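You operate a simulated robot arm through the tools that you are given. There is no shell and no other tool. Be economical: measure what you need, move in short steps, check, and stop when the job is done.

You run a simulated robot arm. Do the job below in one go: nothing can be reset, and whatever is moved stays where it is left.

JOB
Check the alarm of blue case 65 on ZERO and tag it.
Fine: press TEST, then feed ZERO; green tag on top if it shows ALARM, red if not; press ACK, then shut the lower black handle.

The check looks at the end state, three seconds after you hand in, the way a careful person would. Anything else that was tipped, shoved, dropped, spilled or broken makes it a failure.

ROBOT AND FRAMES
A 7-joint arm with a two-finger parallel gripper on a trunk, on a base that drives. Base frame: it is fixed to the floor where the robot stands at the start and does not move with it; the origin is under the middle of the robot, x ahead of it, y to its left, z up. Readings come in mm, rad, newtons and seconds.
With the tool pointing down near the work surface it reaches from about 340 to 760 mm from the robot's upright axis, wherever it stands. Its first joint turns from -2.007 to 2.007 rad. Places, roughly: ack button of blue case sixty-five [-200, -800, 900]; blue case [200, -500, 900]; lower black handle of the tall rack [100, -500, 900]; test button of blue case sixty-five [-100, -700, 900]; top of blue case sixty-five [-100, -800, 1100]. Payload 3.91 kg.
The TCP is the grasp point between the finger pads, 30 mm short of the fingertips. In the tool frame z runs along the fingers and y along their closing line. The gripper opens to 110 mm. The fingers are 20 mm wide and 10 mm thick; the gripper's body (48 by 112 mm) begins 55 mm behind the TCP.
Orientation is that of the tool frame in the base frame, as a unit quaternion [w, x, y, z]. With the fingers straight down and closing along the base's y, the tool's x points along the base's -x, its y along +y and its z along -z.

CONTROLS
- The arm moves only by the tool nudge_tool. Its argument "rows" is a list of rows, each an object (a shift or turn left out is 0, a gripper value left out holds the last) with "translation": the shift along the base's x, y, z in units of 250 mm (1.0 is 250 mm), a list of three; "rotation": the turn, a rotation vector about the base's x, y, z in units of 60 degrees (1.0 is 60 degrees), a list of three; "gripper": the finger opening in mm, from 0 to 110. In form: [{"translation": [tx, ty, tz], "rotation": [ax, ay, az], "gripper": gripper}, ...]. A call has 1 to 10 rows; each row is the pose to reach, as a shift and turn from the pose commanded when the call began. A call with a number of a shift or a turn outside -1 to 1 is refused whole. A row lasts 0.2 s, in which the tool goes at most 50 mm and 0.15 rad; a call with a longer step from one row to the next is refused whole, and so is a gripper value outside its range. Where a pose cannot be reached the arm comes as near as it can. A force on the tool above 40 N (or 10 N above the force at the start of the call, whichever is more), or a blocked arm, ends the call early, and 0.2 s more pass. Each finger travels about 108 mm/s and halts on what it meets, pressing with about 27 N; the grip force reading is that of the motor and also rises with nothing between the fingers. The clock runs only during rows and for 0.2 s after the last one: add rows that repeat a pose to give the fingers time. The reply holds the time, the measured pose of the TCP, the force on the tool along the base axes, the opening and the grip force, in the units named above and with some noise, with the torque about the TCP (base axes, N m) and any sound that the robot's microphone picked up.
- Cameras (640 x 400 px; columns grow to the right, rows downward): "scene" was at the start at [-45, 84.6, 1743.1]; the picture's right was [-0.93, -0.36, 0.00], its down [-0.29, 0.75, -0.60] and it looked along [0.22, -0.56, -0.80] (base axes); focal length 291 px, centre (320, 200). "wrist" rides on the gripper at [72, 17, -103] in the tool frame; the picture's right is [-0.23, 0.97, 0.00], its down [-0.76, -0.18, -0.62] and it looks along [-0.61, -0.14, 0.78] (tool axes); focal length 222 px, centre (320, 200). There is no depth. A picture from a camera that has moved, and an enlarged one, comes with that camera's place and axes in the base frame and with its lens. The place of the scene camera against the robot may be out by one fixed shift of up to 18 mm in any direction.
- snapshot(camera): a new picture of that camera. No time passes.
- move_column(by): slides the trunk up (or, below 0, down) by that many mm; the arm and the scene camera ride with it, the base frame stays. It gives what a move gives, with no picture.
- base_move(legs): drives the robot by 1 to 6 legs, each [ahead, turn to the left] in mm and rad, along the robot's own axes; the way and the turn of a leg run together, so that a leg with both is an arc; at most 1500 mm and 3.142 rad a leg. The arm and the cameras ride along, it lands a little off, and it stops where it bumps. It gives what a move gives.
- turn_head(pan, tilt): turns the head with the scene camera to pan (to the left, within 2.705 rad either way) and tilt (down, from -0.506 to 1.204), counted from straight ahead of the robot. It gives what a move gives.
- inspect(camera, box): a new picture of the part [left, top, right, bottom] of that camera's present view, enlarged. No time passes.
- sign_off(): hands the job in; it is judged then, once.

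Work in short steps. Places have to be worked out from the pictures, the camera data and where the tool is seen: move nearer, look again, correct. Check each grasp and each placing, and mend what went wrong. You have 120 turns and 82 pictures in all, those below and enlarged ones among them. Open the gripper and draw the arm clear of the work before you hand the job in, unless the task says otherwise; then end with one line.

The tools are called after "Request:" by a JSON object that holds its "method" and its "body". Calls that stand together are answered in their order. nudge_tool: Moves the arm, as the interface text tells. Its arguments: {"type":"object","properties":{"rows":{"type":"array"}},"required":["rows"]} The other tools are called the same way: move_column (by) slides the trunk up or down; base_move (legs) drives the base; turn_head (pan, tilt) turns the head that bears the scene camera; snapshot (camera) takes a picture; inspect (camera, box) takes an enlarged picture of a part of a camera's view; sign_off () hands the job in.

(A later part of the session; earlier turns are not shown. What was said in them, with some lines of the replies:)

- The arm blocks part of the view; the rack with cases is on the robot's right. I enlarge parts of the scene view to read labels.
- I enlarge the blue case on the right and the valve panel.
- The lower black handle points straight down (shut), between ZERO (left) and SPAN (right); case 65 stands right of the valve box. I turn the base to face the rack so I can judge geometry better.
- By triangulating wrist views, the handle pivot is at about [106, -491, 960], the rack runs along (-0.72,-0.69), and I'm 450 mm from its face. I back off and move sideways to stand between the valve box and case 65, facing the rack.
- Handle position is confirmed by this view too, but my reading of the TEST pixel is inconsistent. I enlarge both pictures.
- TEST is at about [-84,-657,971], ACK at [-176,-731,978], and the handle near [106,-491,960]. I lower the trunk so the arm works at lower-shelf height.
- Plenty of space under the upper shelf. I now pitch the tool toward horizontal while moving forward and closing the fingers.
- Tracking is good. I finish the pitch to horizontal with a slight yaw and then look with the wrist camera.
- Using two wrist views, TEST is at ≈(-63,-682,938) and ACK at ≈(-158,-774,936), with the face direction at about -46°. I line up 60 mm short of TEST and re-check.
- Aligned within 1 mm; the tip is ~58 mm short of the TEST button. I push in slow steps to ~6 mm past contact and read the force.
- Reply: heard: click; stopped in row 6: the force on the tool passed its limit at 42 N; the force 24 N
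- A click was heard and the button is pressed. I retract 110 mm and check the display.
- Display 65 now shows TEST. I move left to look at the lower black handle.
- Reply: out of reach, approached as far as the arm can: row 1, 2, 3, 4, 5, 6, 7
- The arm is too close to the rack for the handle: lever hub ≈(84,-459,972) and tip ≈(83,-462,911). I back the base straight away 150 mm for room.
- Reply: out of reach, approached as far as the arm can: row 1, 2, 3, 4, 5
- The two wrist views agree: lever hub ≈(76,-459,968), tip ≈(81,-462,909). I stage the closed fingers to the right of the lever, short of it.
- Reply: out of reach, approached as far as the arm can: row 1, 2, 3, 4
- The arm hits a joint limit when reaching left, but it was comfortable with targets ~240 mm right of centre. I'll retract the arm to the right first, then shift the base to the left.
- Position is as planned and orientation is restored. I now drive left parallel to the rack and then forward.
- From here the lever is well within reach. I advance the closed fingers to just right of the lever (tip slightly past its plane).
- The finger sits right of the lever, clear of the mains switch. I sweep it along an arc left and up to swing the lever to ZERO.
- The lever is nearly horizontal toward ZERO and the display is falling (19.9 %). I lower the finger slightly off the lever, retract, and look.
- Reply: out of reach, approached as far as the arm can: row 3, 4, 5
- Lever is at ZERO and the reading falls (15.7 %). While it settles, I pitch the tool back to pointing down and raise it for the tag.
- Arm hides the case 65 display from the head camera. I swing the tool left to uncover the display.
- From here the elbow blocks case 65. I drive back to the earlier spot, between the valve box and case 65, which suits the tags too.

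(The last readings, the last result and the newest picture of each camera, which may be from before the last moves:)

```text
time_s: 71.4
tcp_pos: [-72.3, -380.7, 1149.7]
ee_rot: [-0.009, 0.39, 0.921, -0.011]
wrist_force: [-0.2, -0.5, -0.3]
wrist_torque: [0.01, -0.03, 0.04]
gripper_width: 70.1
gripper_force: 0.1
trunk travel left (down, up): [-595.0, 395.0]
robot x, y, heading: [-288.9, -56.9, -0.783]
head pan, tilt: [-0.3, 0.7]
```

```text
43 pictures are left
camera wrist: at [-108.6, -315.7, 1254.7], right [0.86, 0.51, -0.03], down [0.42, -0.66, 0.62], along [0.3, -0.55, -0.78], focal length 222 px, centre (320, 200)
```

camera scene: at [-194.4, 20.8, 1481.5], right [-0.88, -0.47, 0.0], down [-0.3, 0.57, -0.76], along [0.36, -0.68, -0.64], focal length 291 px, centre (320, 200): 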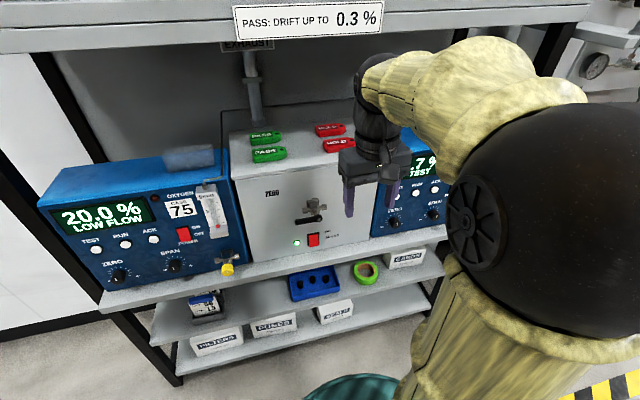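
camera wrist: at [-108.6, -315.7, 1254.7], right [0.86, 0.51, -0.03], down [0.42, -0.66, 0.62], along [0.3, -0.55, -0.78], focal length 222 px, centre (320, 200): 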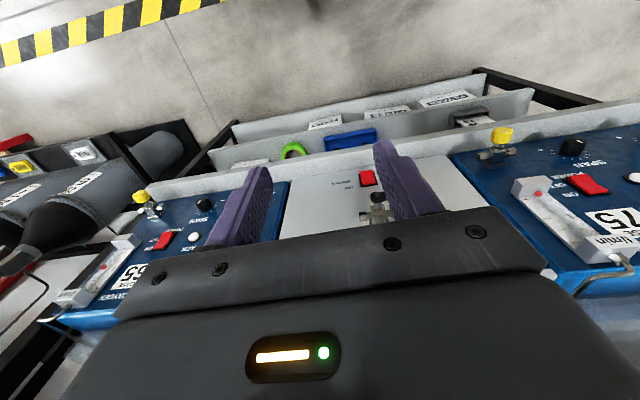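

Case 65 display is half hidden by the gripper. I move the tool a bit left to read it.

Request:
{"method": "nudge_tool", "body": {"rows": [{"translation": [0.1, 0.1, 0.0]}, {"translation": [0.2, 0.2, 0.0]}, {"translation": [0.28, 0.28, 0.0]}, {"translation": [0.28, 0.28, 0.0]}]}}

Request:
{"method": "inspect", "body": {"camera": "scene", "box": [200, 80, 460, 240]}}

```text
time_s: 72.4
tcp_pos: [-2.3, -311.6, 1151.5]
ee_rot: [-0.009, 0.39, 0.921, -0.011]
wrist_force: [0.2, 0.2, 0.4]
wrist_torque: [0.0, 0.02, 0.01]
gripper_width: 70.0
gripper_force: 0.1
trunk travel left (down, up): [-595.0, 395.0]
robot x, y, heading: [-287.6, -54.8, -0.779]
head pan, tilt: [-0.3, 0.7]
```

```text
2.46 times, centred on (330, 160) of scene
camera zoom: at [-194.3, 20.9, 1481.5], right [-0.88, -0.47, 0.0], down [-0.3, 0.57, -0.76], along [0.36, -0.68, -0.64], focal length 716 px, centre (295, 298)
```

zoom: 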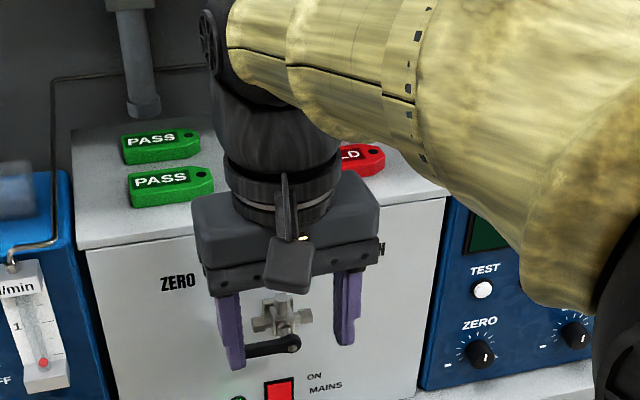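

The forearm now covers the display; moving the tool far to the right should uncover it.

Request:
{"method": "nudge_tool", "body": {"rows": [{"translation": [-0.12, -0.12, 0.0]}, {"translation": [-0.25, -0.25, 0.0]}, {"translation": [-0.38, -0.38, 0.0]}, {"translation": [-0.51, -0.51, 0.0]}, {"translation": [-0.64, -0.64, 0.0]}, {"translation": [-0.77, -0.77, 0.0]}, {"translation": [-0.9, -0.9, 0.0]}, {"translation": [-0.98, -0.98, 0.0]}, {"translation": [-0.98, -0.98, 0.0]}]}}

Request:
{"method": "snapshot", "body": {"camera": "scene"}}

```text
time_s: 74.4
tcp_pos: [-248.3, -556.8, 1150.1]
ee_rot: [-0.008, 0.39, 0.921, -0.011]
wrist_force: [0.0, 0.6, 0.2]
wrist_torque: [-0.01, 0.02, -0.01]
gripper_width: 69.7
gripper_force: 0.0
trunk travel left (down, up): [-595.0, 395.0]
robot x, y, heading: [-285.9, -55.4, -0.775]
head pan, tilt: [-0.3, 0.7]
```

```text
41 pictures are left
camera scene: at [-194.4, 20.8, 1481.5], right [-0.88, -0.47, 0.0], down [-0.3, 0.57, -0.76], along [0.36, -0.68, -0.64], focal length 291 px, centre (320, 200)
```

scene: 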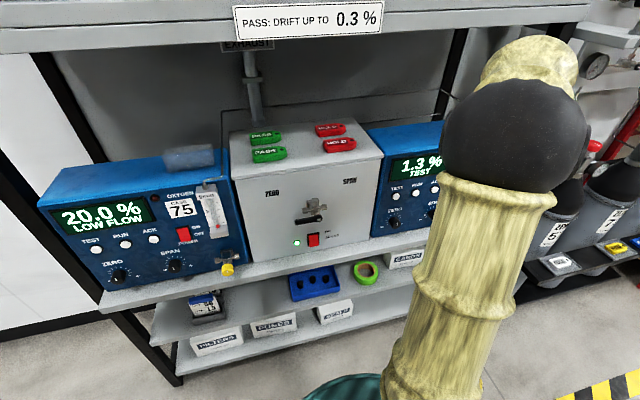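

Reading 1.3 % and still TEST; it's still falling. I wait a few seconds and look again.

Request:
{"method": "nudge_tool", "body": {"rows": [{"translation": [0, 0, 0]}, {"translation": [0, 0, 0]}, {"translation": [0, 0, 0]}, {"translation": [0, 0, 0]}, {"translation": [0, 0, 0]}, {"translation": [0, 0, 0]}, {"translation": [0, 0, 0]}, {"translation": [0, 0, 0]}, {"translation": [0, 0, 0]}, {"translation": [0, 0, 0]}]}}

Request:
{"method": "nudge_tool", "body": {"rows": [{"translation": [0, 0, 0]}, {"translation": [0, 0, 0]}, {"translation": [0, 0, 0]}, {"translation": [0, 0, 0]}, {"translation": [0, 0, 0]}, {"translation": [0, 0, 0]}, {"translation": [0, 0, 0]}, {"translation": [0, 0, 0]}, {"translation": [0, 0, 0]}, {"translation": [0, 0, 0]}]}}

Request:
{"method": "inspect", "body": {"camera": "scene", "box": [240, 100, 460, 240]}}

```text
time_s: 76.6
tcp_pos: [-247.3, -555.8, 1150.2]
ee_rot: [-0.008, 0.39, 0.921, -0.011]
wrist_force: [-0.1, -0.2, 0.3]
wrist_torque: [-0.03, 0.01, 0.05]
gripper_width: 69.9
gripper_force: 0.0
trunk travel left (down, up): [-595.0, 395.0]
robot x, y, heading: [-290.3, -58.9, -0.78]
head pan, tilt: [-0.3, 0.7]
```

```text
time_s: 78.8
tcp_pos: [-247.9, -556.5, 1149.9]
ee_rot: [-0.009, 0.39, 0.921, -0.011]
wrist_force: [-0.5, 0.4, -0.3]
wrist_torque: [0.02, -0.02, 0.0]
gripper_width: 70.0
gripper_force: 0.1
trunk travel left (down, up): [-595.0, 395.0]
robot x, y, heading: [-286.9, -55.6, -0.786]
head pan, tilt: [-0.3, 0.7]
```

```text
2.86 times, centred on (350, 170) of scene
camera zoom: at [-194.4, 20.7, 1481.5], right [-0.88, -0.47, 0.0], down [-0.3, 0.57, -0.76], along [0.36, -0.68, -0.64], focal length 832 px, centre (234, 286)
```

zoom: 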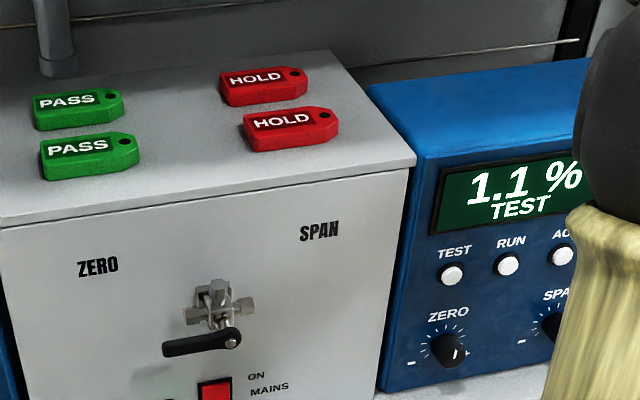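

It has settled near 1.1 %, still TEST without ALARM. I keep watching while preparing; I drive 60 mm closer and pitch the tool 45° forward, which also points the wrist camera toward the tags.

Request:
{"method": "base_move", "body": {"legs": [[60, 0]]}}

Request:
{"method": "nudge_tool", "body": {"rows": [{"translation": [0.05, 0.05, 0.02], "rotation": [-0.088, -0.085, 0.0], "gripper": 110}, {"translation": [0.12, 0.08, 0.04], "rotation": [-0.176, -0.17, 0.0]}, {"translation": [0.2, 0.11, 0.06], "rotation": [-0.264, -0.255, 0.0]}, {"translation": [0.28, 0.14, 0.08], "rotation": [-0.352, -0.34, 0.0]}, {"translation": [0.36, 0.17, 0.1], "rotation": [-0.44, -0.425, 0.0]}, {"translation": [0.44, 0.2, 0.12], "rotation": [-0.528, -0.51, 0.0]}, {"translation": [0.52, 0.22, 0.12], "rotation": [-0.56, -0.54, 0.0]}, {"translation": [0.52, 0.22, 0.12], "rotation": [-0.56, -0.54, 0.0]}]}}

Request:
{"method": "snapshot", "body": {"camera": "wrist"}}

Request:
{"method": "snapshot", "body": {"camera": "scene"}}

```text
time_s: 79.8
tcp_pos: [-204.3, -598.8, 1149.6]
ee_rot: [-0.008, 0.39, 0.921, -0.011]
wrist_force: [0.2, -0.6, -0.2]
wrist_torque: [0.0, 0.01, 0.01]
gripper_width: 69.9
gripper_force: 0.0
trunk travel left (down, up): [-595.0, 395.0]
robot x, y, heading: [-245.1, -97.5, -0.785]
head pan, tilt: [-0.3, 0.7]
```

```text
time_s: 81.6
tcp_pos: [-74.4, -543.9, 1181.5]
ee_rot: [0.357, 0.363, 0.845, -0.165]
wrist_force: [-0.5, -0.1, -0.3]
wrist_torque: [0.0, -0.01, 0.01]
gripper_width: 110.0
gripper_force: 0.1
trunk travel left (down, up): [-595.0, 395.0]
robot x, y, heading: [-244.4, -96.6, -0.783]
head pan, tilt: [-0.3, 0.7]
```

```text
39 pictures are left
camera wrist: at [-146.3, -440.5, 1199.5], right [0.82, 0.55, 0.14], down [-0.06, -0.16, 0.98], along [0.57, -0.82, -0.1], focal length 222 px, centre (320, 200)
```

wrist: 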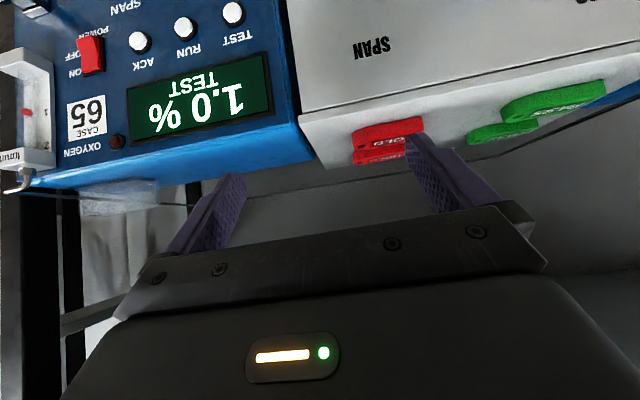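

```text
38 pictures are left
camera scene: at [-151.3, -22.0, 1481.5], right [-0.88, -0.47, 0.0], down [-0.3, 0.57, -0.76], along [0.36, -0.68, -0.64], focal length 291 px, centre (320, 200)
```

scene: 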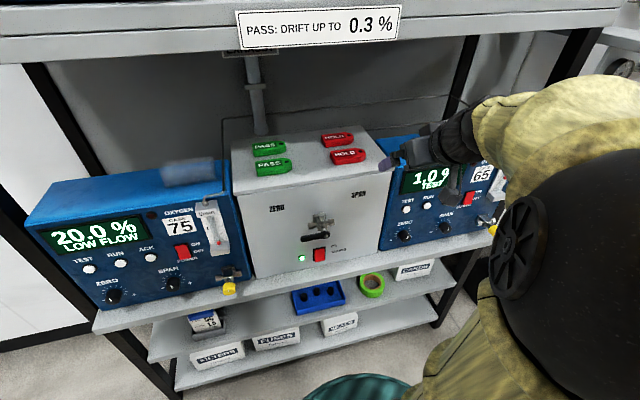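

The reading settled at 1.0 %, still TEST. I enlarge the tags from the wrist view to locate the red ones.

Request:
{"method": "inspect", "body": {"camera": "wrist", "box": [320, 60, 480, 180]}}

Request:
{"method": "inspect", "body": {"camera": "scene", "box": [230, 110, 410, 220]}}

```text
3.33 times, centred on (400, 120) of wrist
camera zoom: at [-146.3, -440.5, 1199.5], right [0.82, 0.55, 0.14], down [-0.06, -0.16, 0.98], along [0.57, -0.82, -0.1], focal length 740 px, centre (53, 467)
```

zoom: 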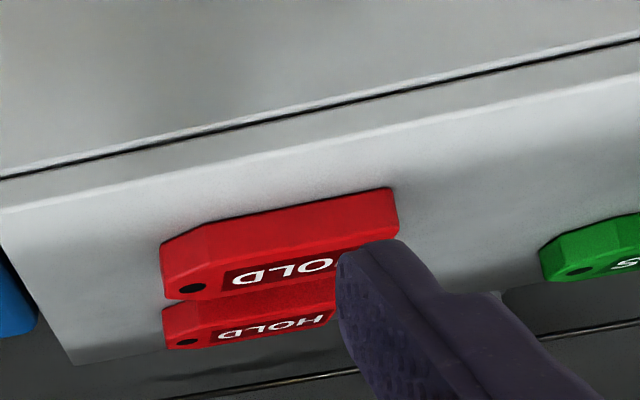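

```text
3.56 times, centred on (320, 165) of scene
camera zoom: at [-151.3, -22.0, 1481.5], right [-0.88, -0.47, 0.0], down [-0.3, 0.57, -0.76], along [0.36, -0.68, -0.64], focal length 1035 px, centre (320, 324)
```

zoom: 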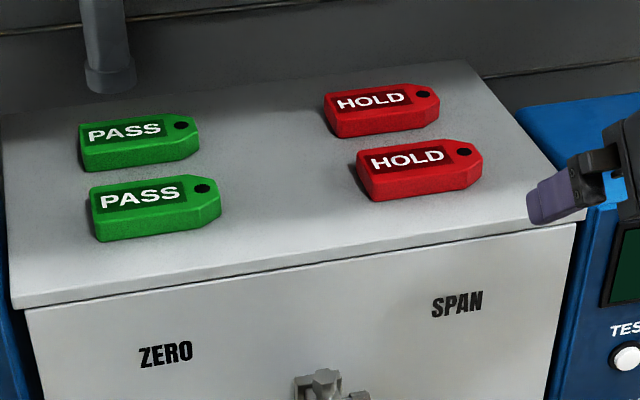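

Front red tag: centre ≈(102,-623), about 85 mm long, box top z≈1090. I move over it with the fingers open, 45 mm above grasp height, and check.

Request:
{"method": "nudge_tool", "body": {"rows": [{"translation": [0.13, -0.055, -0.01], "rotation": [0, 0, 0.01]}, {"translation": [0.26, -0.11, -0.02], "rotation": [0, 0, 0.02]}, {"translation": [0.4, -0.165, -0.03], "rotation": [0, 0, 0.033]}, {"translation": [0.54, -0.22, -0.05], "rotation": [0, 0, 0.033]}, {"translation": [0.664, -0.275, -0.066], "rotation": [0, 0, 0.033]}, {"translation": [0.664, -0.275, -0.066], "rotation": [0, 0, 0.033]}]}}

Request:
{"method": "snapshot", "body": {"camera": "wrist"}}

Request:
{"method": "snapshot", "body": {"camera": "scene"}}

```text
time_s: 83.0
tcp_pos: [91.0, -611.9, 1163.6]
ee_rot: [0.361, 0.348, 0.851, -0.159]
wrist_force: [0.2, 0.7, -0.8]
wrist_torque: [0.0, 0.0, 0.01]
gripper_width: 110.0
gripper_force: 0.1
trunk travel left (down, up): [-595.0, 395.0]
robot x, y, heading: [-250.5, -97.0, -0.783]
head pan, tilt: [-0.3, 0.7]
```

```text
35 pictures are left
camera wrist: at [15.9, -511.7, 1182.9], right [0.8, 0.58, 0.14], down [-0.06, -0.16, 0.98], along [0.59, -0.8, -0.1], focal length 222 px, centre (320, 200)
```

wrist: 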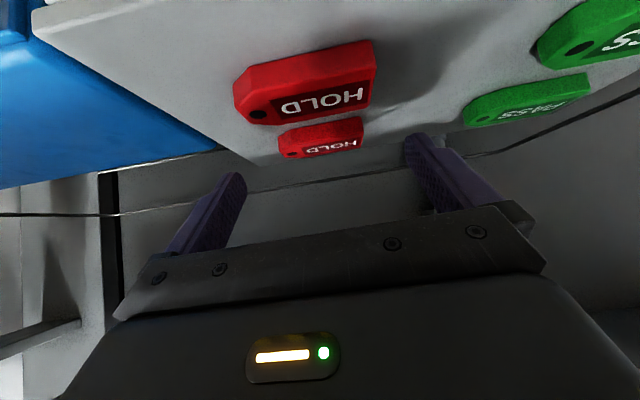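

```text
34 pictures are left
camera scene: at [-151.4, -21.9, 1481.5], right [-0.88, -0.47, 0.0], down [-0.3, 0.57, -0.76], along [0.36, -0.68, -0.64], focal length 291 px, centre (320, 200)
```

scene: 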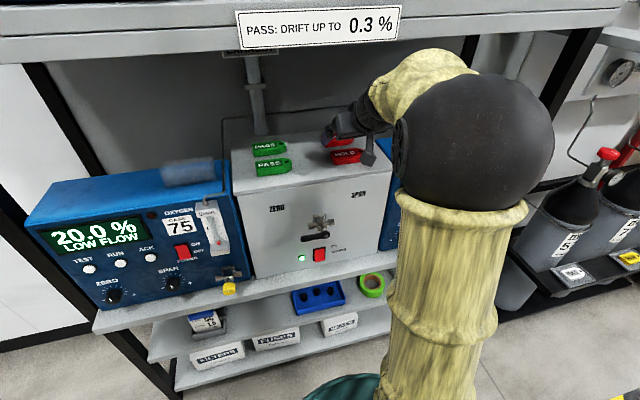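

Tag position confirmed ((f,l) centre within ~2 mm of plan). No ALARM after 30 s, so red. I descend and close.

Request:
{"method": "nudge_tool", "body": {"rows": [{"translation": [0, 0, -0.07]}, {"translation": [0, 0, -0.13]}, {"translation": [0, 0, -0.168]}, {"translation": [0, 0, -0.168], "gripper": 80}, {"translation": [0, 0, -0.168], "gripper": 70}, {"translation": [0, 0, -0.168], "gripper": 60}, {"translation": [0, 0, -0.168], "gripper": 60}]}}

Request:
{"method": "snapshot", "body": {"camera": "wrist"}}

```text
time_s: 84.6
tcp_pos: [91.2, -612.9, 1120.7]
ee_rot: [0.36, 0.347, 0.851, -0.158]
wrist_force: [-0.1, 0.1, -0.9]
wrist_torque: [-0.01, 0.01, 0.01]
gripper_width: 85.2
gripper_force: 27.0
trunk travel left (down, up): [-595.0, 395.0]
robot x, y, heading: [-245.4, -96.3, -0.78]
head pan, tilt: [-0.3, 0.7]
```

```text
33 pictures are left
camera wrist: at [15.8, -512.5, 1141.1], right [0.8, 0.58, 0.14], down [-0.06, -0.16, 0.98], along [0.59, -0.8, -0.1], focal length 222 px, centre (320, 200)
```

wrist: 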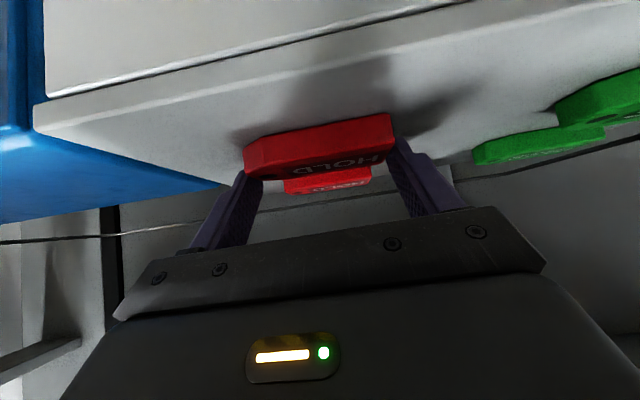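

Gripped at 85 mm. I lift it 70 mm and check.

Request:
{"method": "nudge_tool", "body": {"rows": [{"translation": [0, 0, 0.08]}, {"translation": [0, 0, 0.18]}, {"translation": [0, 0, 0.28]}, {"translation": [-0.1, 0.1, 0.28]}, {"translation": [-0.2, 0.2, 0.28]}, {"translation": [-0.2, 0.2, 0.28]}]}}

Request:
{"method": "snapshot", "body": {"camera": "wrist"}}

```text
time_s: 86.0
tcp_pos: [43.1, -564.2, 1191.0]
ee_rot: [0.36, 0.348, 0.851, -0.16]
wrist_force: [0.1, -0.6, -0.8]
wrist_torque: [-0.02, 0.0, 0.05]
gripper_width: 84.8
gripper_force: 27.2
trunk travel left (down, up): [-595.0, 395.0]
robot x, y, heading: [-244.4, -95.7, -0.78]
head pan, tilt: [-0.3, 0.7]
```

```text
32 pictures are left
camera wrist: at [-33.5, -462.3, 1211.2], right [0.8, 0.58, 0.14], down [-0.06, -0.16, 0.98], along [0.59, -0.8, -0.1], focal length 222 px, centre (320, 200)
```

wrist: 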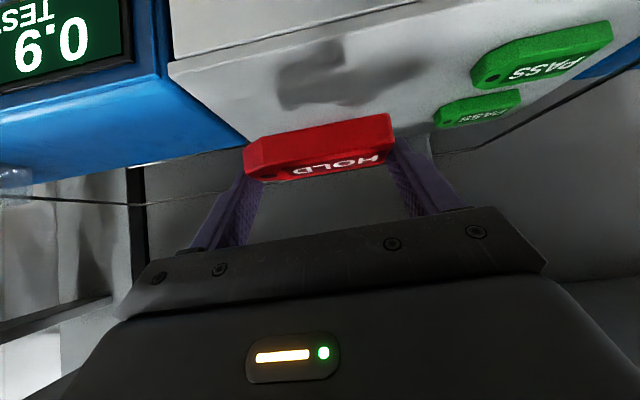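

Held level; the display now shows 0.9 % TEST. I carry it right toward case 65, staying high and in front.

Request:
{"method": "nudge_tool", "body": {"rows": [{"translation": [-0.12, -0.1, 0.02]}, {"translation": [-0.25, -0.2, 0.04]}, {"translation": [-0.38, -0.31, 0.06]}, {"translation": [-0.5, -0.41, 0.08]}, {"translation": [-0.614, -0.51, 0.08]}, {"translation": [-0.614, -0.51, 0.08]}]}}

Request:
{"method": "snapshot", "body": {"camera": "wrist"}}

Request:
{"method": "snapshot", "body": {"camera": "scene"}}

```text
time_s: 87.4
tcp_pos: [-112.8, -691.7, 1213.0]
ee_rot: [0.36, 0.348, 0.851, -0.159]
wrist_force: [-0.6, -0.1, -0.3]
wrist_torque: [-0.01, -0.03, 0.02]
gripper_width: 85.2
gripper_force: 26.6
trunk travel left (down, up): [-595.0, 395.0]
robot x, y, heading: [-243.8, -98.4, -0.78]
head pan, tilt: [-0.3, 0.7]
```

```text
31 pictures are left
camera wrist: at [-188.1, -590.9, 1232.4], right [0.8, 0.58, 0.14], down [-0.06, -0.16, 0.98], along [0.59, -0.8, -0.1], focal length 222 px, centre (320, 200)
```

wrist: 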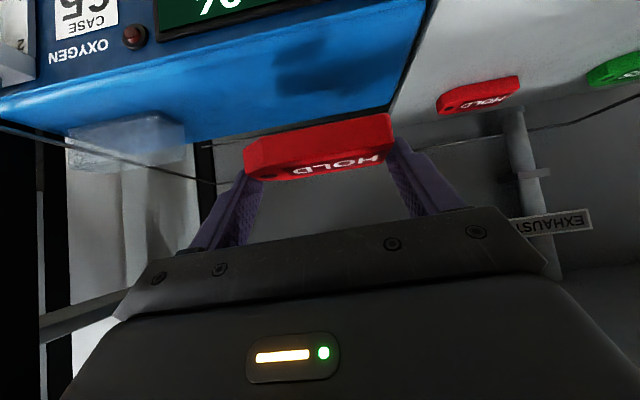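

```text
30 pictures are left
camera scene: at [-151.4, -22.0, 1481.5], right [-0.88, -0.47, 0.0], down [-0.3, 0.57, -0.76], along [0.36, -0.68, -0.64], focal length 291 px, centre (320, 200)
```

scene: 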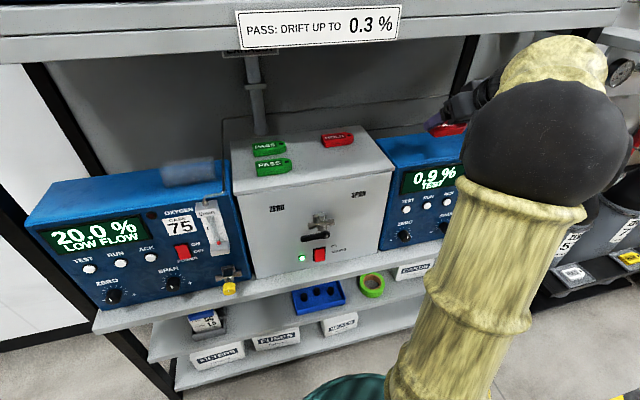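

Still TEST at 0.9 %. Case 65's top is at z≈1090, left edge l≈470; I place the tag well onto the left-front part. I move above it, then down slowly.

Request:
{"method": "nudge_tool", "body": {"rows": [{"translation": [0.1, -0.1, -0.05]}, {"translation": [0.2, -0.2, -0.12]}, {"translation": [0.225, -0.233, -0.22]}, {"translation": [0.225, -0.233, -0.3]}, {"translation": [0.225, -0.233, -0.33]}, {"translation": [0.225, -0.233, -0.345]}, {"translation": [0.225, -0.233, -0.355]}, {"translation": [0.225, -0.233, -0.362]}, {"translation": [0.225, -0.233, -0.362]}]}}

Request:
{"method": "snapshot", "body": {"camera": "wrist"}}

```text
time_s: 89.4
tcp_pos: [-55.5, -750.0, 1123.1]
ee_rot: [0.36, 0.348, 0.851, -0.16]
wrist_force: [0.4, -3.3, 6.3]
wrist_torque: [0.03, -0.06, -0.05]
gripper_width: 85.0
gripper_force: 27.0
trunk travel left (down, up): [-595.0, 395.0]
robot x, y, heading: [-246.9, -102.4, -0.781]
head pan, tilt: [-0.3, 0.7]
```

```text
29 pictures are left
camera wrist: at [-131.4, -647.9, 1141.6], right [0.8, 0.58, 0.14], down [-0.06, -0.16, 0.99], along [0.59, -0.8, -0.1], focal length 222 px, centre (320, 200)
```

wrist: 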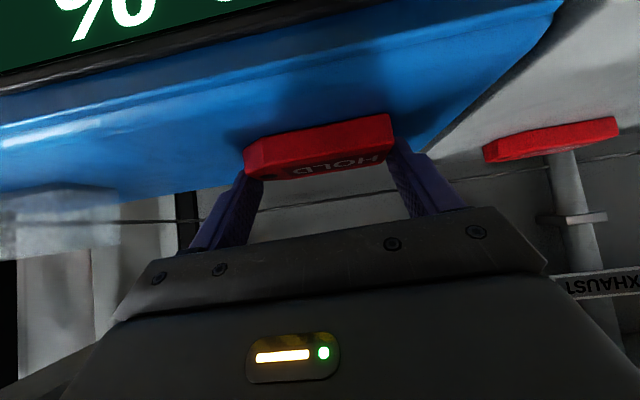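

Contact (6 N) and the tag lies within the case top. I open the fingers and lift straight up, then back away.

Request:
{"method": "nudge_tool", "body": {"rows": [{"translation": [0, 0, 0], "gripper": 95}, {"translation": [0, 0, 0], "gripper": 110}, {"translation": [0, 0, 0]}, {"translation": [0, 0, 0.1]}, {"translation": [0, 0, 0.22]}, {"translation": [-0.1, 0.1, 0.26]}, {"translation": [-0.22, 0.22, 0.28]}, {"translation": [-0.34, 0.34, 0.28]}, {"translation": [-0.34, 0.34, 0.28]}]}}

Request:
{"method": "snapshot", "body": {"camera": "wrist"}}

```text
time_s: 91.4
tcp_pos: [-140.2, -662.7, 1190.3]
ee_rot: [0.36, 0.348, 0.851, -0.159]
wrist_force: [0.6, 0.7, 0.3]
wrist_torque: [-0.01, 0.01, 0.0]
gripper_width: 110.1
gripper_force: 0.2
trunk travel left (down, up): [-595.0, 395.0]
robot x, y, heading: [-245.7, -98.8, -0.784]
head pan, tilt: [-0.3, 0.7]
```

```text
28 pictures are left
camera wrist: at [-216.6, -563.1, 1210.2], right [0.8, 0.58, 0.14], down [-0.06, -0.16, 0.98], along [0.59, -0.8, -0.1], focal length 222 px, centre (320, 200)
```

wrist: 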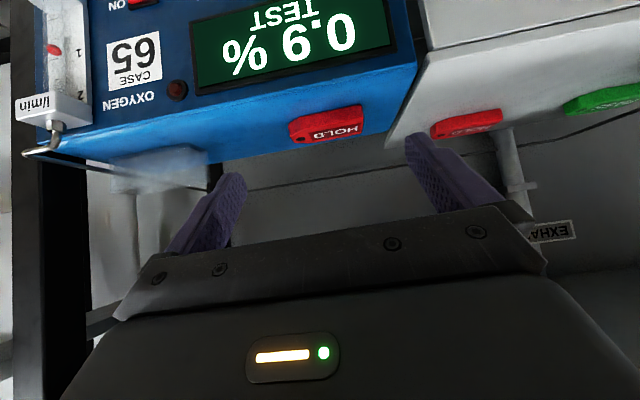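

The red tag sits flat on case 65, which still shows TEST at 0.9 %. Next is ACK: I close the fingers, pitch to horizontal and descend in front of ACK.

Request:
{"method": "nudge_tool", "body": {"rows": [{"translation": [-0.06, -0.0, -0.1], "rotation": [-0.07, -0.067, 0], "gripper": 0}, {"translation": [-0.12, -0.01, -0.22], "rotation": [-0.14, -0.134, 0]}, {"translation": [-0.18, -0.02, -0.34], "rotation": [-0.21, -0.201, 0]}, {"translation": [-0.24, -0.05, -0.46], "rotation": [-0.28, -0.268, 0]}, {"translation": [-0.3, -0.08, -0.6], "rotation": [-0.35, -0.335, 0]}, {"translation": [-0.35, -0.12, -0.74], "rotation": [-0.42, -0.402, 0]}, {"translation": [-0.356, -0.16, -0.88], "rotation": [-0.49, -0.469, 0]}, {"translation": [-0.356, -0.16, -1.0], "rotation": [-0.55, -0.535, 0]}, {"translation": [-0.356, -0.16, -1.0], "rotation": [-0.55, -0.535, 0]}]}}

Request:
{"method": "snapshot", "body": {"camera": "wrist"}}

```text
time_s: 93.4
tcp_pos: [-230.5, -703.6, 941.1]
ee_rot: [0.661, 0.263, 0.64, -0.29]
wrist_force: [-0.2, 0.0, -0.6]
wrist_torque: [0.01, 0.0, 0.02]
gripper_width: 0.1
gripper_force: 26.9
trunk travel left (down, up): [-595.0, 395.0]
robot x, y, heading: [-246.4, -95.3, -0.785]
head pan, tilt: [-0.3, 0.7]
```

```text
27 pictures are left
camera wrist: at [-288.2, -620.9, 865.0], right [0.7, 0.68, 0.2], down [-0.57, 0.36, 0.74], along [0.43, -0.63, 0.64], focal length 222 px, centre (320, 200)
```

wrist: 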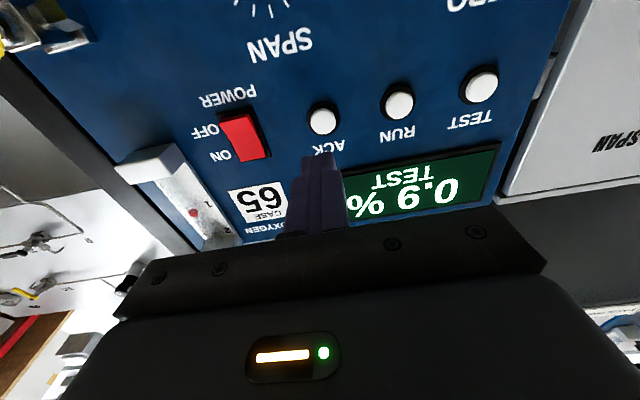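

ACK located at (-158,-773,940), dead ahead. I press it in slow steps.

Request:
{"method": "nudge_tool", "body": {"rows": [{"translation": [0.13, -0.12, -0.01]}, {"translation": [0.185, -0.17, -0.01]}, {"translation": [0.197, -0.182, -0.01]}, {"translation": [0.207, -0.192, -0.01]}, {"translation": [0.216, -0.2015, -0.01]}, {"translation": [0.225, -0.211, -0.01]}]}}

Request:
{"method": "snapshot", "body": {"camera": "wrist"}}

```text
time_s: 94.6
tcp_pos: [-181.6, -748.5, 938.3]
ee_rot: [0.659, 0.266, 0.641, -0.291]
wrist_force: [-7.8, 18.8, 6.3]
wrist_torque: [-0.03, -0.05, 0.17]
gripper_width: 0.0
gripper_force: 27.1
trunk travel left (down, up): [-595.0, 395.0]
robot x, y, heading: [-247.8, -94.4, -0.785]
head pan, tilt: [-0.3, 0.7]
heard: click
stopped in row 5: the force on the tool passed its limit at 44 N (the readings are from after the stop); the commanded pose is now the measured one
```

```text
26 pictures are left
camera wrist: at [-240.3, -665.0, 862.6], right [0.7, 0.68, 0.2], down [-0.57, 0.36, 0.74], along [0.43, -0.64, 0.64], focal length 222 px, centre (320, 200)
```

wrist: 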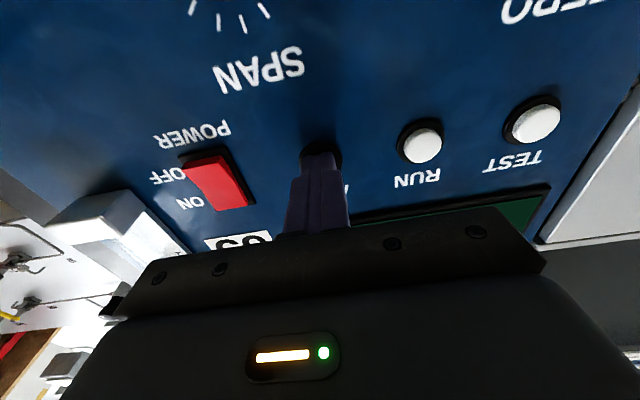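

Click heard on ACK. I retract 100 mm and check the display.

Request:
{"method": "nudge_tool", "body": {"rows": [{"translation": [-0.1, 0.1, 0]}, {"translation": [-0.2, 0.2, 0]}, {"translation": [-0.3, 0.31, 0]}, {"translation": [-0.34, 0.35, 0]}, {"translation": [-0.34, 0.35, 0]}]}}

Request:
{"method": "snapshot", "body": {"camera": "wrist"}}

Request:
{"method": "snapshot", "body": {"camera": "scene"}}

```text
time_s: 95.8
tcp_pos: [-266.0, -663.0, 938.8]
ee_rot: [0.659, 0.266, 0.642, -0.29]
wrist_force: [-0.3, 0.1, -0.7]
wrist_torque: [0.01, 0.01, -0.01]
gripper_width: 0.0
gripper_force: 26.8
trunk travel left (down, up): [-595.0, 395.0]
robot x, y, heading: [-244.4, -98.4, -0.783]
head pan, tilt: [-0.3, 0.7]
```

```text
25 pictures are left
camera wrist: at [-324.2, -580.2, 861.8], right [0.7, 0.68, 0.21], down [-0.57, 0.36, 0.74], along [0.43, -0.64, 0.64], focal length 222 px, centre (320, 200)
```

wrist: 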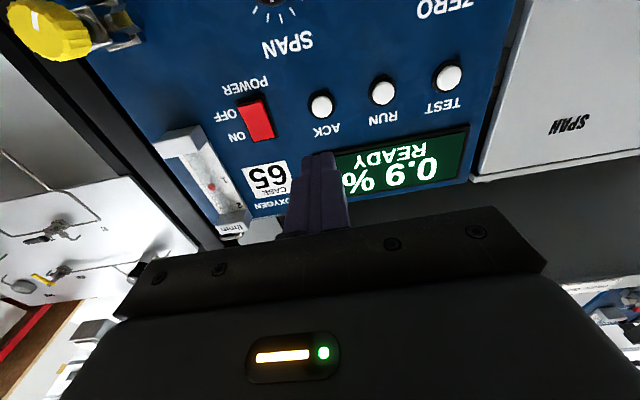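

```text
24 pictures are left
camera scene: at [-151.8, -21.8, 1481.5], right [-0.88, -0.47, 0.0], down [-0.3, 0.57, -0.76], along [0.36, -0.68, -0.64], focal length 291 px, centre (320, 200)
```

scene: 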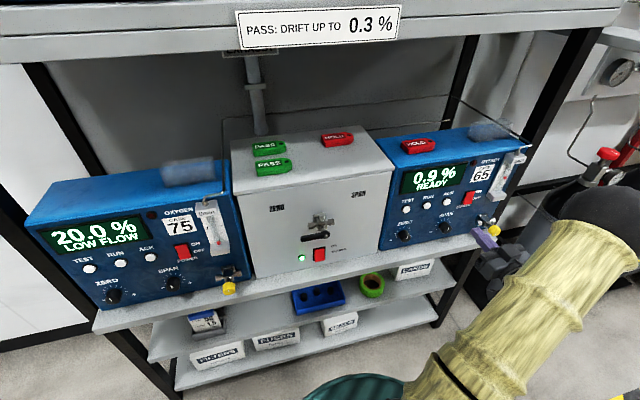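

Display shows READY: acknowledged. Now the handle: I bring the arm in, back off, shift left and come forward as before.

Request:
{"method": "nudge_tool", "body": {"rows": [{"translation": [0.1, 0.1, 0]}, {"translation": [0.22, 0.22, 0]}, {"translation": [0.34, 0.34, 0.05]}, {"translation": [0.46, 0.445, 0.09]}, {"translation": [0.46, 0.445, 0.09]}]}}

Request:
{"method": "base_move", "body": {"legs": [[-170, 0], [0, 1.555], [206, 0], [0, -1.555], [110, 0]]}}

Request:
{"method": "snapshot", "body": {"camera": "wrist"}}

```text
time_s: 97.0
tcp_pos: [-147.4, -567.9, 972.2]
ee_rot: [0.658, 0.267, 0.643, -0.288]
wrist_force: [-0.1, -0.1, 0.6]
wrist_torque: [0.01, -0.01, -0.01]
gripper_width: 0.1
gripper_force: 27.3
out of reach, approached as far as the arm can: row 3, 4, 5
trunk travel left (down, up): [-595.0, 395.0]
robot x, y, heading: [-249.7, -98.3, -0.783]
head pan, tilt: [-0.3, 0.7]
```

```text
time_s: 111.8
tcp_pos: [-41.6, -382.8, 972.2]
ee_rot: [0.657, 0.268, 0.642, -0.29]
wrist_force: [0.1, -0.9, 0.3]
wrist_torque: [-0.05, -0.01, -0.01]
gripper_width: 0.0
gripper_force: 27.0
trunk travel left (down, up): [-595.0, 395.0]
robot x, y, heading: [-138.2, 89.7, -0.779]
head pan, tilt: [-0.3, 0.7]
```

```text
23 pictures are left
camera wrist: at [-100.1, -297.9, 896.4], right [0.7, 0.68, 0.21], down [-0.56, 0.36, 0.74], along [0.43, -0.64, 0.63], focal length 222 px, centre (320, 200)
```

wrist: 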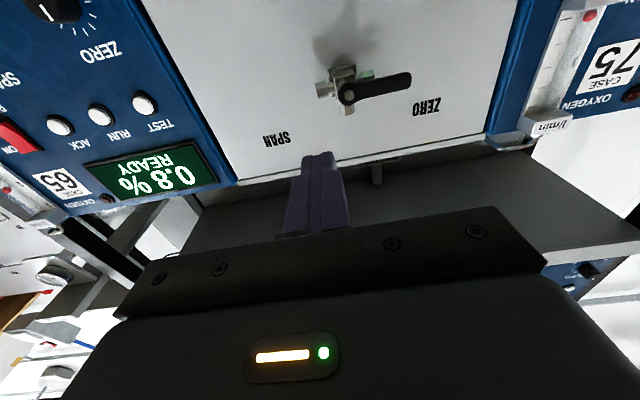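

The lever is horizontal at ZERO, hub ≈(75,-461,965). I move the finger over to just above the lever's outer end.

Request:
{"method": "nudge_tool", "body": {"rows": [{"translation": [0.13, -0.047, 0.07]}, {"translation": [0.26, -0.095, 0.14]}, {"translation": [0.392, -0.142, 0.212]}, {"translation": [0.48, -0.133, 0.205]}, {"translation": [0.566, -0.125, 0.192]}, {"translation": [0.566, -0.125, 0.12]}, {"translation": [0.566, -0.125, 0.12]}]}}

Request:
{"method": "snapshot", "body": {"camera": "wrist"}}

Request:
{"method": "inspect", "body": {"camera": "scene", "box": [240, 120, 420, 260]}}

```text
time_s: 113.4
tcp_pos: [99.6, -412.5, 1001.2]
ee_rot: [0.658, 0.267, 0.642, -0.289]
wrist_force: [0.3, -0.9, -1.4]
wrist_torque: [-0.01, 0.0, 0.02]
gripper_width: 0.0
gripper_force: 27.1
trunk travel left (down, up): [-595.0, 395.0]
robot x, y, heading: [-140.0, 91.8, -0.779]
head pan, tilt: [-0.3, 0.7]
```

```text
22 pictures are left
camera wrist: at [42.4, -328.7, 926.0], right [0.7, 0.68, 0.21], down [-0.56, 0.36, 0.74], along [0.43, -0.64, 0.63], focal length 222 px, centre (320, 200)
```

wrist: 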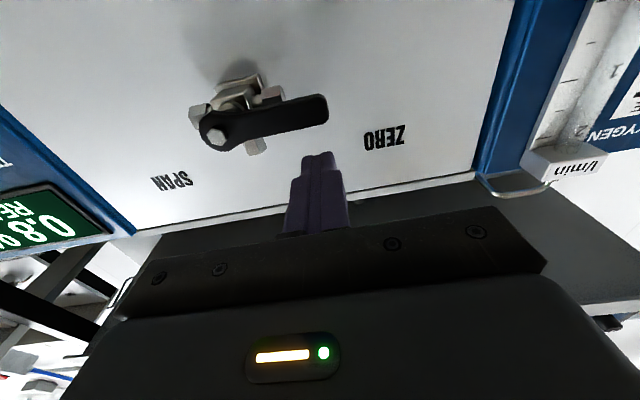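

```text
2.86 times, centred on (330, 190) of scene
camera zoom: at [-45.2, 164.7, 1481.5], right [-0.88, -0.47, 0.0], down [-0.3, 0.57, -0.76], along [0.36, -0.67, -0.64], focal length 832 px, centre (291, 229)
```

zoom: 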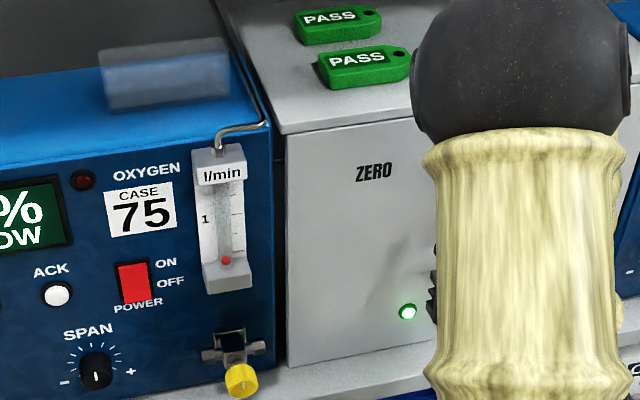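

The finger (l≈216) is above the lever's outer end (l≈203–226). I sweep it down and right along the arc to bring the lever vertical.

Request:
{"method": "nudge_tool", "body": {"rows": [{"translation": [-0.0083, -0.0081, -0.076]}, {"translation": [0.001, 0.001, -0.118]}, {"translation": [0.004, 0.004, -0.164]}, {"translation": [-0.0046, -0.0044, -0.215]}, {"translation": [-0.022, -0.0214, -0.261]}, {"translation": [-0.0535, -0.0517, -0.302]}, {"translation": [-0.069, -0.0667, -0.318]}, {"translation": [-0.0834, -0.0806, -0.328]}, {"translation": [-0.0834, -0.0806, -0.328]}]}}

Request:
{"method": "snapshot", "body": {"camera": "wrist"}}

```text
time_s: 115.4
tcp_pos: [79.4, -433.7, 919.1]
ee_rot: [0.657, 0.268, 0.642, -0.29]
wrist_force: [-0.2, 1.5, -0.4]
wrist_torque: [0.04, -0.01, 0.03]
gripper_width: 0.0
gripper_force: 26.9
trunk travel left (down, up): [-595.0, 395.0]
robot x, y, heading: [-137.8, 85.9, -0.779]
head pan, tilt: [-0.3, 0.7]
```

```text
20 pictures are left
camera wrist: at [20.5, -349.6, 844.1], right [0.7, 0.68, 0.21], down [-0.56, 0.36, 0.75], along [0.43, -0.64, 0.63], focal length 222 px, centre (320, 200)
```

wrist: 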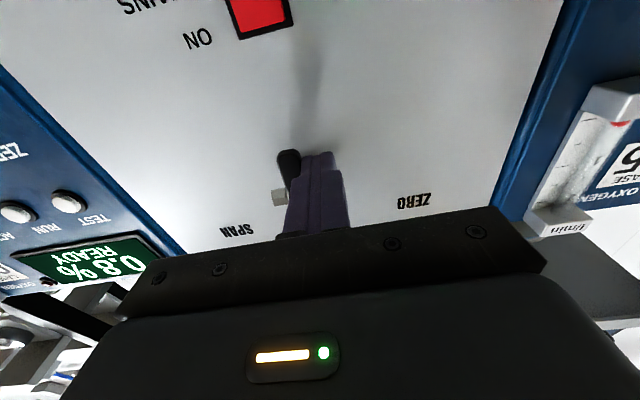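

The lever looks about vertical with no residual force. I ease off left, retract and move right to view it.

Request:
{"method": "nudge_tool", "body": {"rows": [{"translation": [0.012, 0.012, 0]}, {"translation": [-0.07, 0.09, 0]}, {"translation": [-0.14, 0.15, 0]}, {"translation": [-0.2, 0.19, 0]}, {"translation": [-0.3, 0.13, 0]}, {"translation": [-0.42, 0.05, 0]}, {"translation": [-0.52, -0.05, 0]}, {"translation": [-0.52, -0.05, 0]}]}}

Request:
{"method": "snapshot", "body": {"camera": "wrist"}}

Request:
{"method": "inspect", "body": {"camera": "scene", "box": [300, 130, 480, 260]}}

```text
time_s: 117.2
tcp_pos: [-51.3, -446.4, 918.8]
ee_rot: [0.658, 0.268, 0.642, -0.289]
wrist_force: [0.5, -0.6, 0.1]
wrist_torque: [0.01, -0.01, 0.01]
gripper_width: 0.3
gripper_force: 27.4
out of reach, approached as far as the arm can: row 4, 5
trunk travel left (down, up): [-595.0, 395.0]
robot x, y, heading: [-135.5, 88.3, -0.778]
head pan, tilt: [-0.3, 0.7]
```

```text
19 pictures are left
camera wrist: at [-109.3, -361.8, 843.9], right [0.7, 0.68, 0.21], down [-0.56, 0.36, 0.74], along [0.43, -0.64, 0.63], focal length 222 px, centre (320, 200)
```

wrist: 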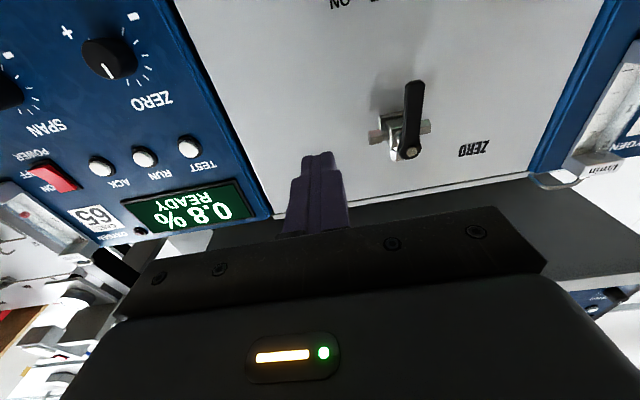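

```text
3.08 times, centred on (390, 195) of scene
camera zoom: at [-45.4, 164.8, 1481.5], right [-0.88, -0.47, 0.0], down [-0.3, 0.57, -0.76], along [0.36, -0.67, -0.64], focal length 896 px, centre (105, 215)
```

zoom: 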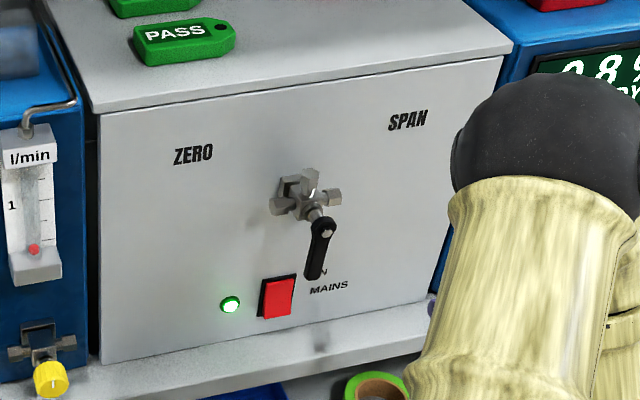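

Lever is vertical within about 2°. I open the gripper, back the base off, and check that case 65's flow has stopped and everything is in place.

Request:
{"method": "nudge_tool", "body": {"rows": [{"translation": [-0.06, 0.06, 0], "gripper": 60}, {"translation": [-0.06, 0.06, 0]}, {"translation": [-0.06, 0.06, 0]}]}}

Request:
{"method": "base_move", "body": {"legs": [[-200, 0]]}}

Request:
{"method": "turn_head", "body": {"pan": -0.15, "tilt": 0.6}}

Request:
{"method": "snapshot", "body": {"camera": "scene"}}

Request:
{"method": "snapshot", "body": {"camera": "wrist"}}

```text
time_s: 118.0
tcp_pos: [-65.6, -430.0, 919.4]
ee_rot: [0.658, 0.268, 0.642, -0.29]
wrist_force: [0.2, 0.1, 0.0]
wrist_torque: [-0.03, 0.0, 0.02]
gripper_width: 59.9
gripper_force: 0.1
trunk travel left (down, up): [-595.0, 395.0]
robot x, y, heading: [-137.3, 89.9, -0.779]
head pan, tilt: [-0.3, 0.7]
```

```text
time_s: 119.8
tcp_pos: [-208.6, -290.6, 919.1]
ee_rot: [0.657, 0.268, 0.642, -0.29]
wrist_force: [0.9, 1.0, 0.1]
wrist_torque: [-0.02, -0.01, 0.0]
gripper_width: 60.0
gripper_force: 0.1
trunk travel left (down, up): [-595.0, 395.0]
robot x, y, heading: [-282.1, 227.0, -0.784]
head pan, tilt: [-0.3, 0.7]
```

```text
time_s: 120.5
tcp_pos: [-207.0, -290.1, 918.9]
ee_rot: [0.657, 0.268, 0.642, -0.289]
wrist_force: [-0.5, -0.3, 1.0]
wrist_torque: [0.0, -0.01, 0.0]
gripper_width: 60.2
gripper_force: 0.0
trunk travel left (down, up): [-595.0, 395.0]
robot x, y, heading: [-280.3, 231.3, -0.779]
head pan, tilt: [-0.15, 0.6]
```

```text
17 pictures are left
camera scene: at [-174.1, 309.0, 1490.1], right [-0.8, -0.6, 0.0], down [-0.34, 0.45, -0.82], along [0.49, -0.66, -0.57], focal length 291 px, centre (320, 200)
```

scene: 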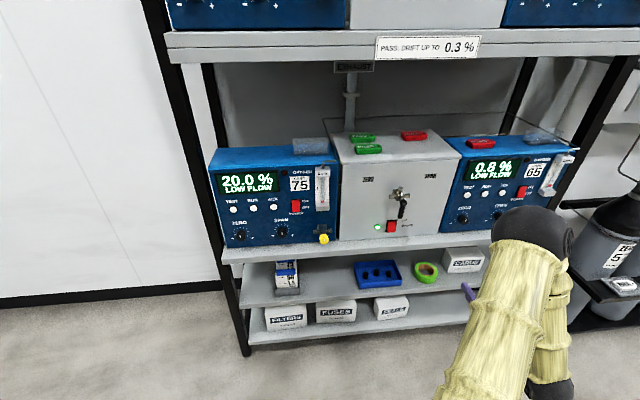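

```text
16 pictures are left
camera wrist: at [-265.6, -206.6, 844.0], right [0.7, 0.68, 0.21], down [-0.56, 0.36, 0.74], along [0.43, -0.64, 0.63], focal length 222 px, centre (320, 200)
```

wrist: 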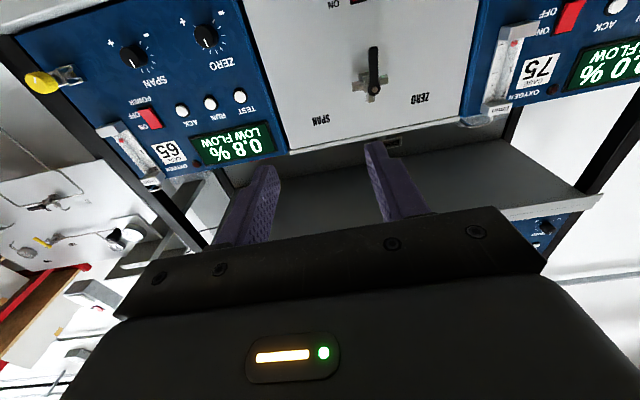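

The display shows LOW FLOW (gas shut), the lever is vertical, the red tag is on case 65, and everything else is untouched. I hand in.

Request:
{"method": "sign_off", "body": {}}

```text
The job is handed in.
```

The alarm check on case 65 failed: fed ZERO, it settled at about 0.9 % but kept showing TEST and never ALARM, so I put a red HOLD tag on top. I then pressed ACK (display went to READY) and shut the lower black handle (display now reads LOW FLOW).
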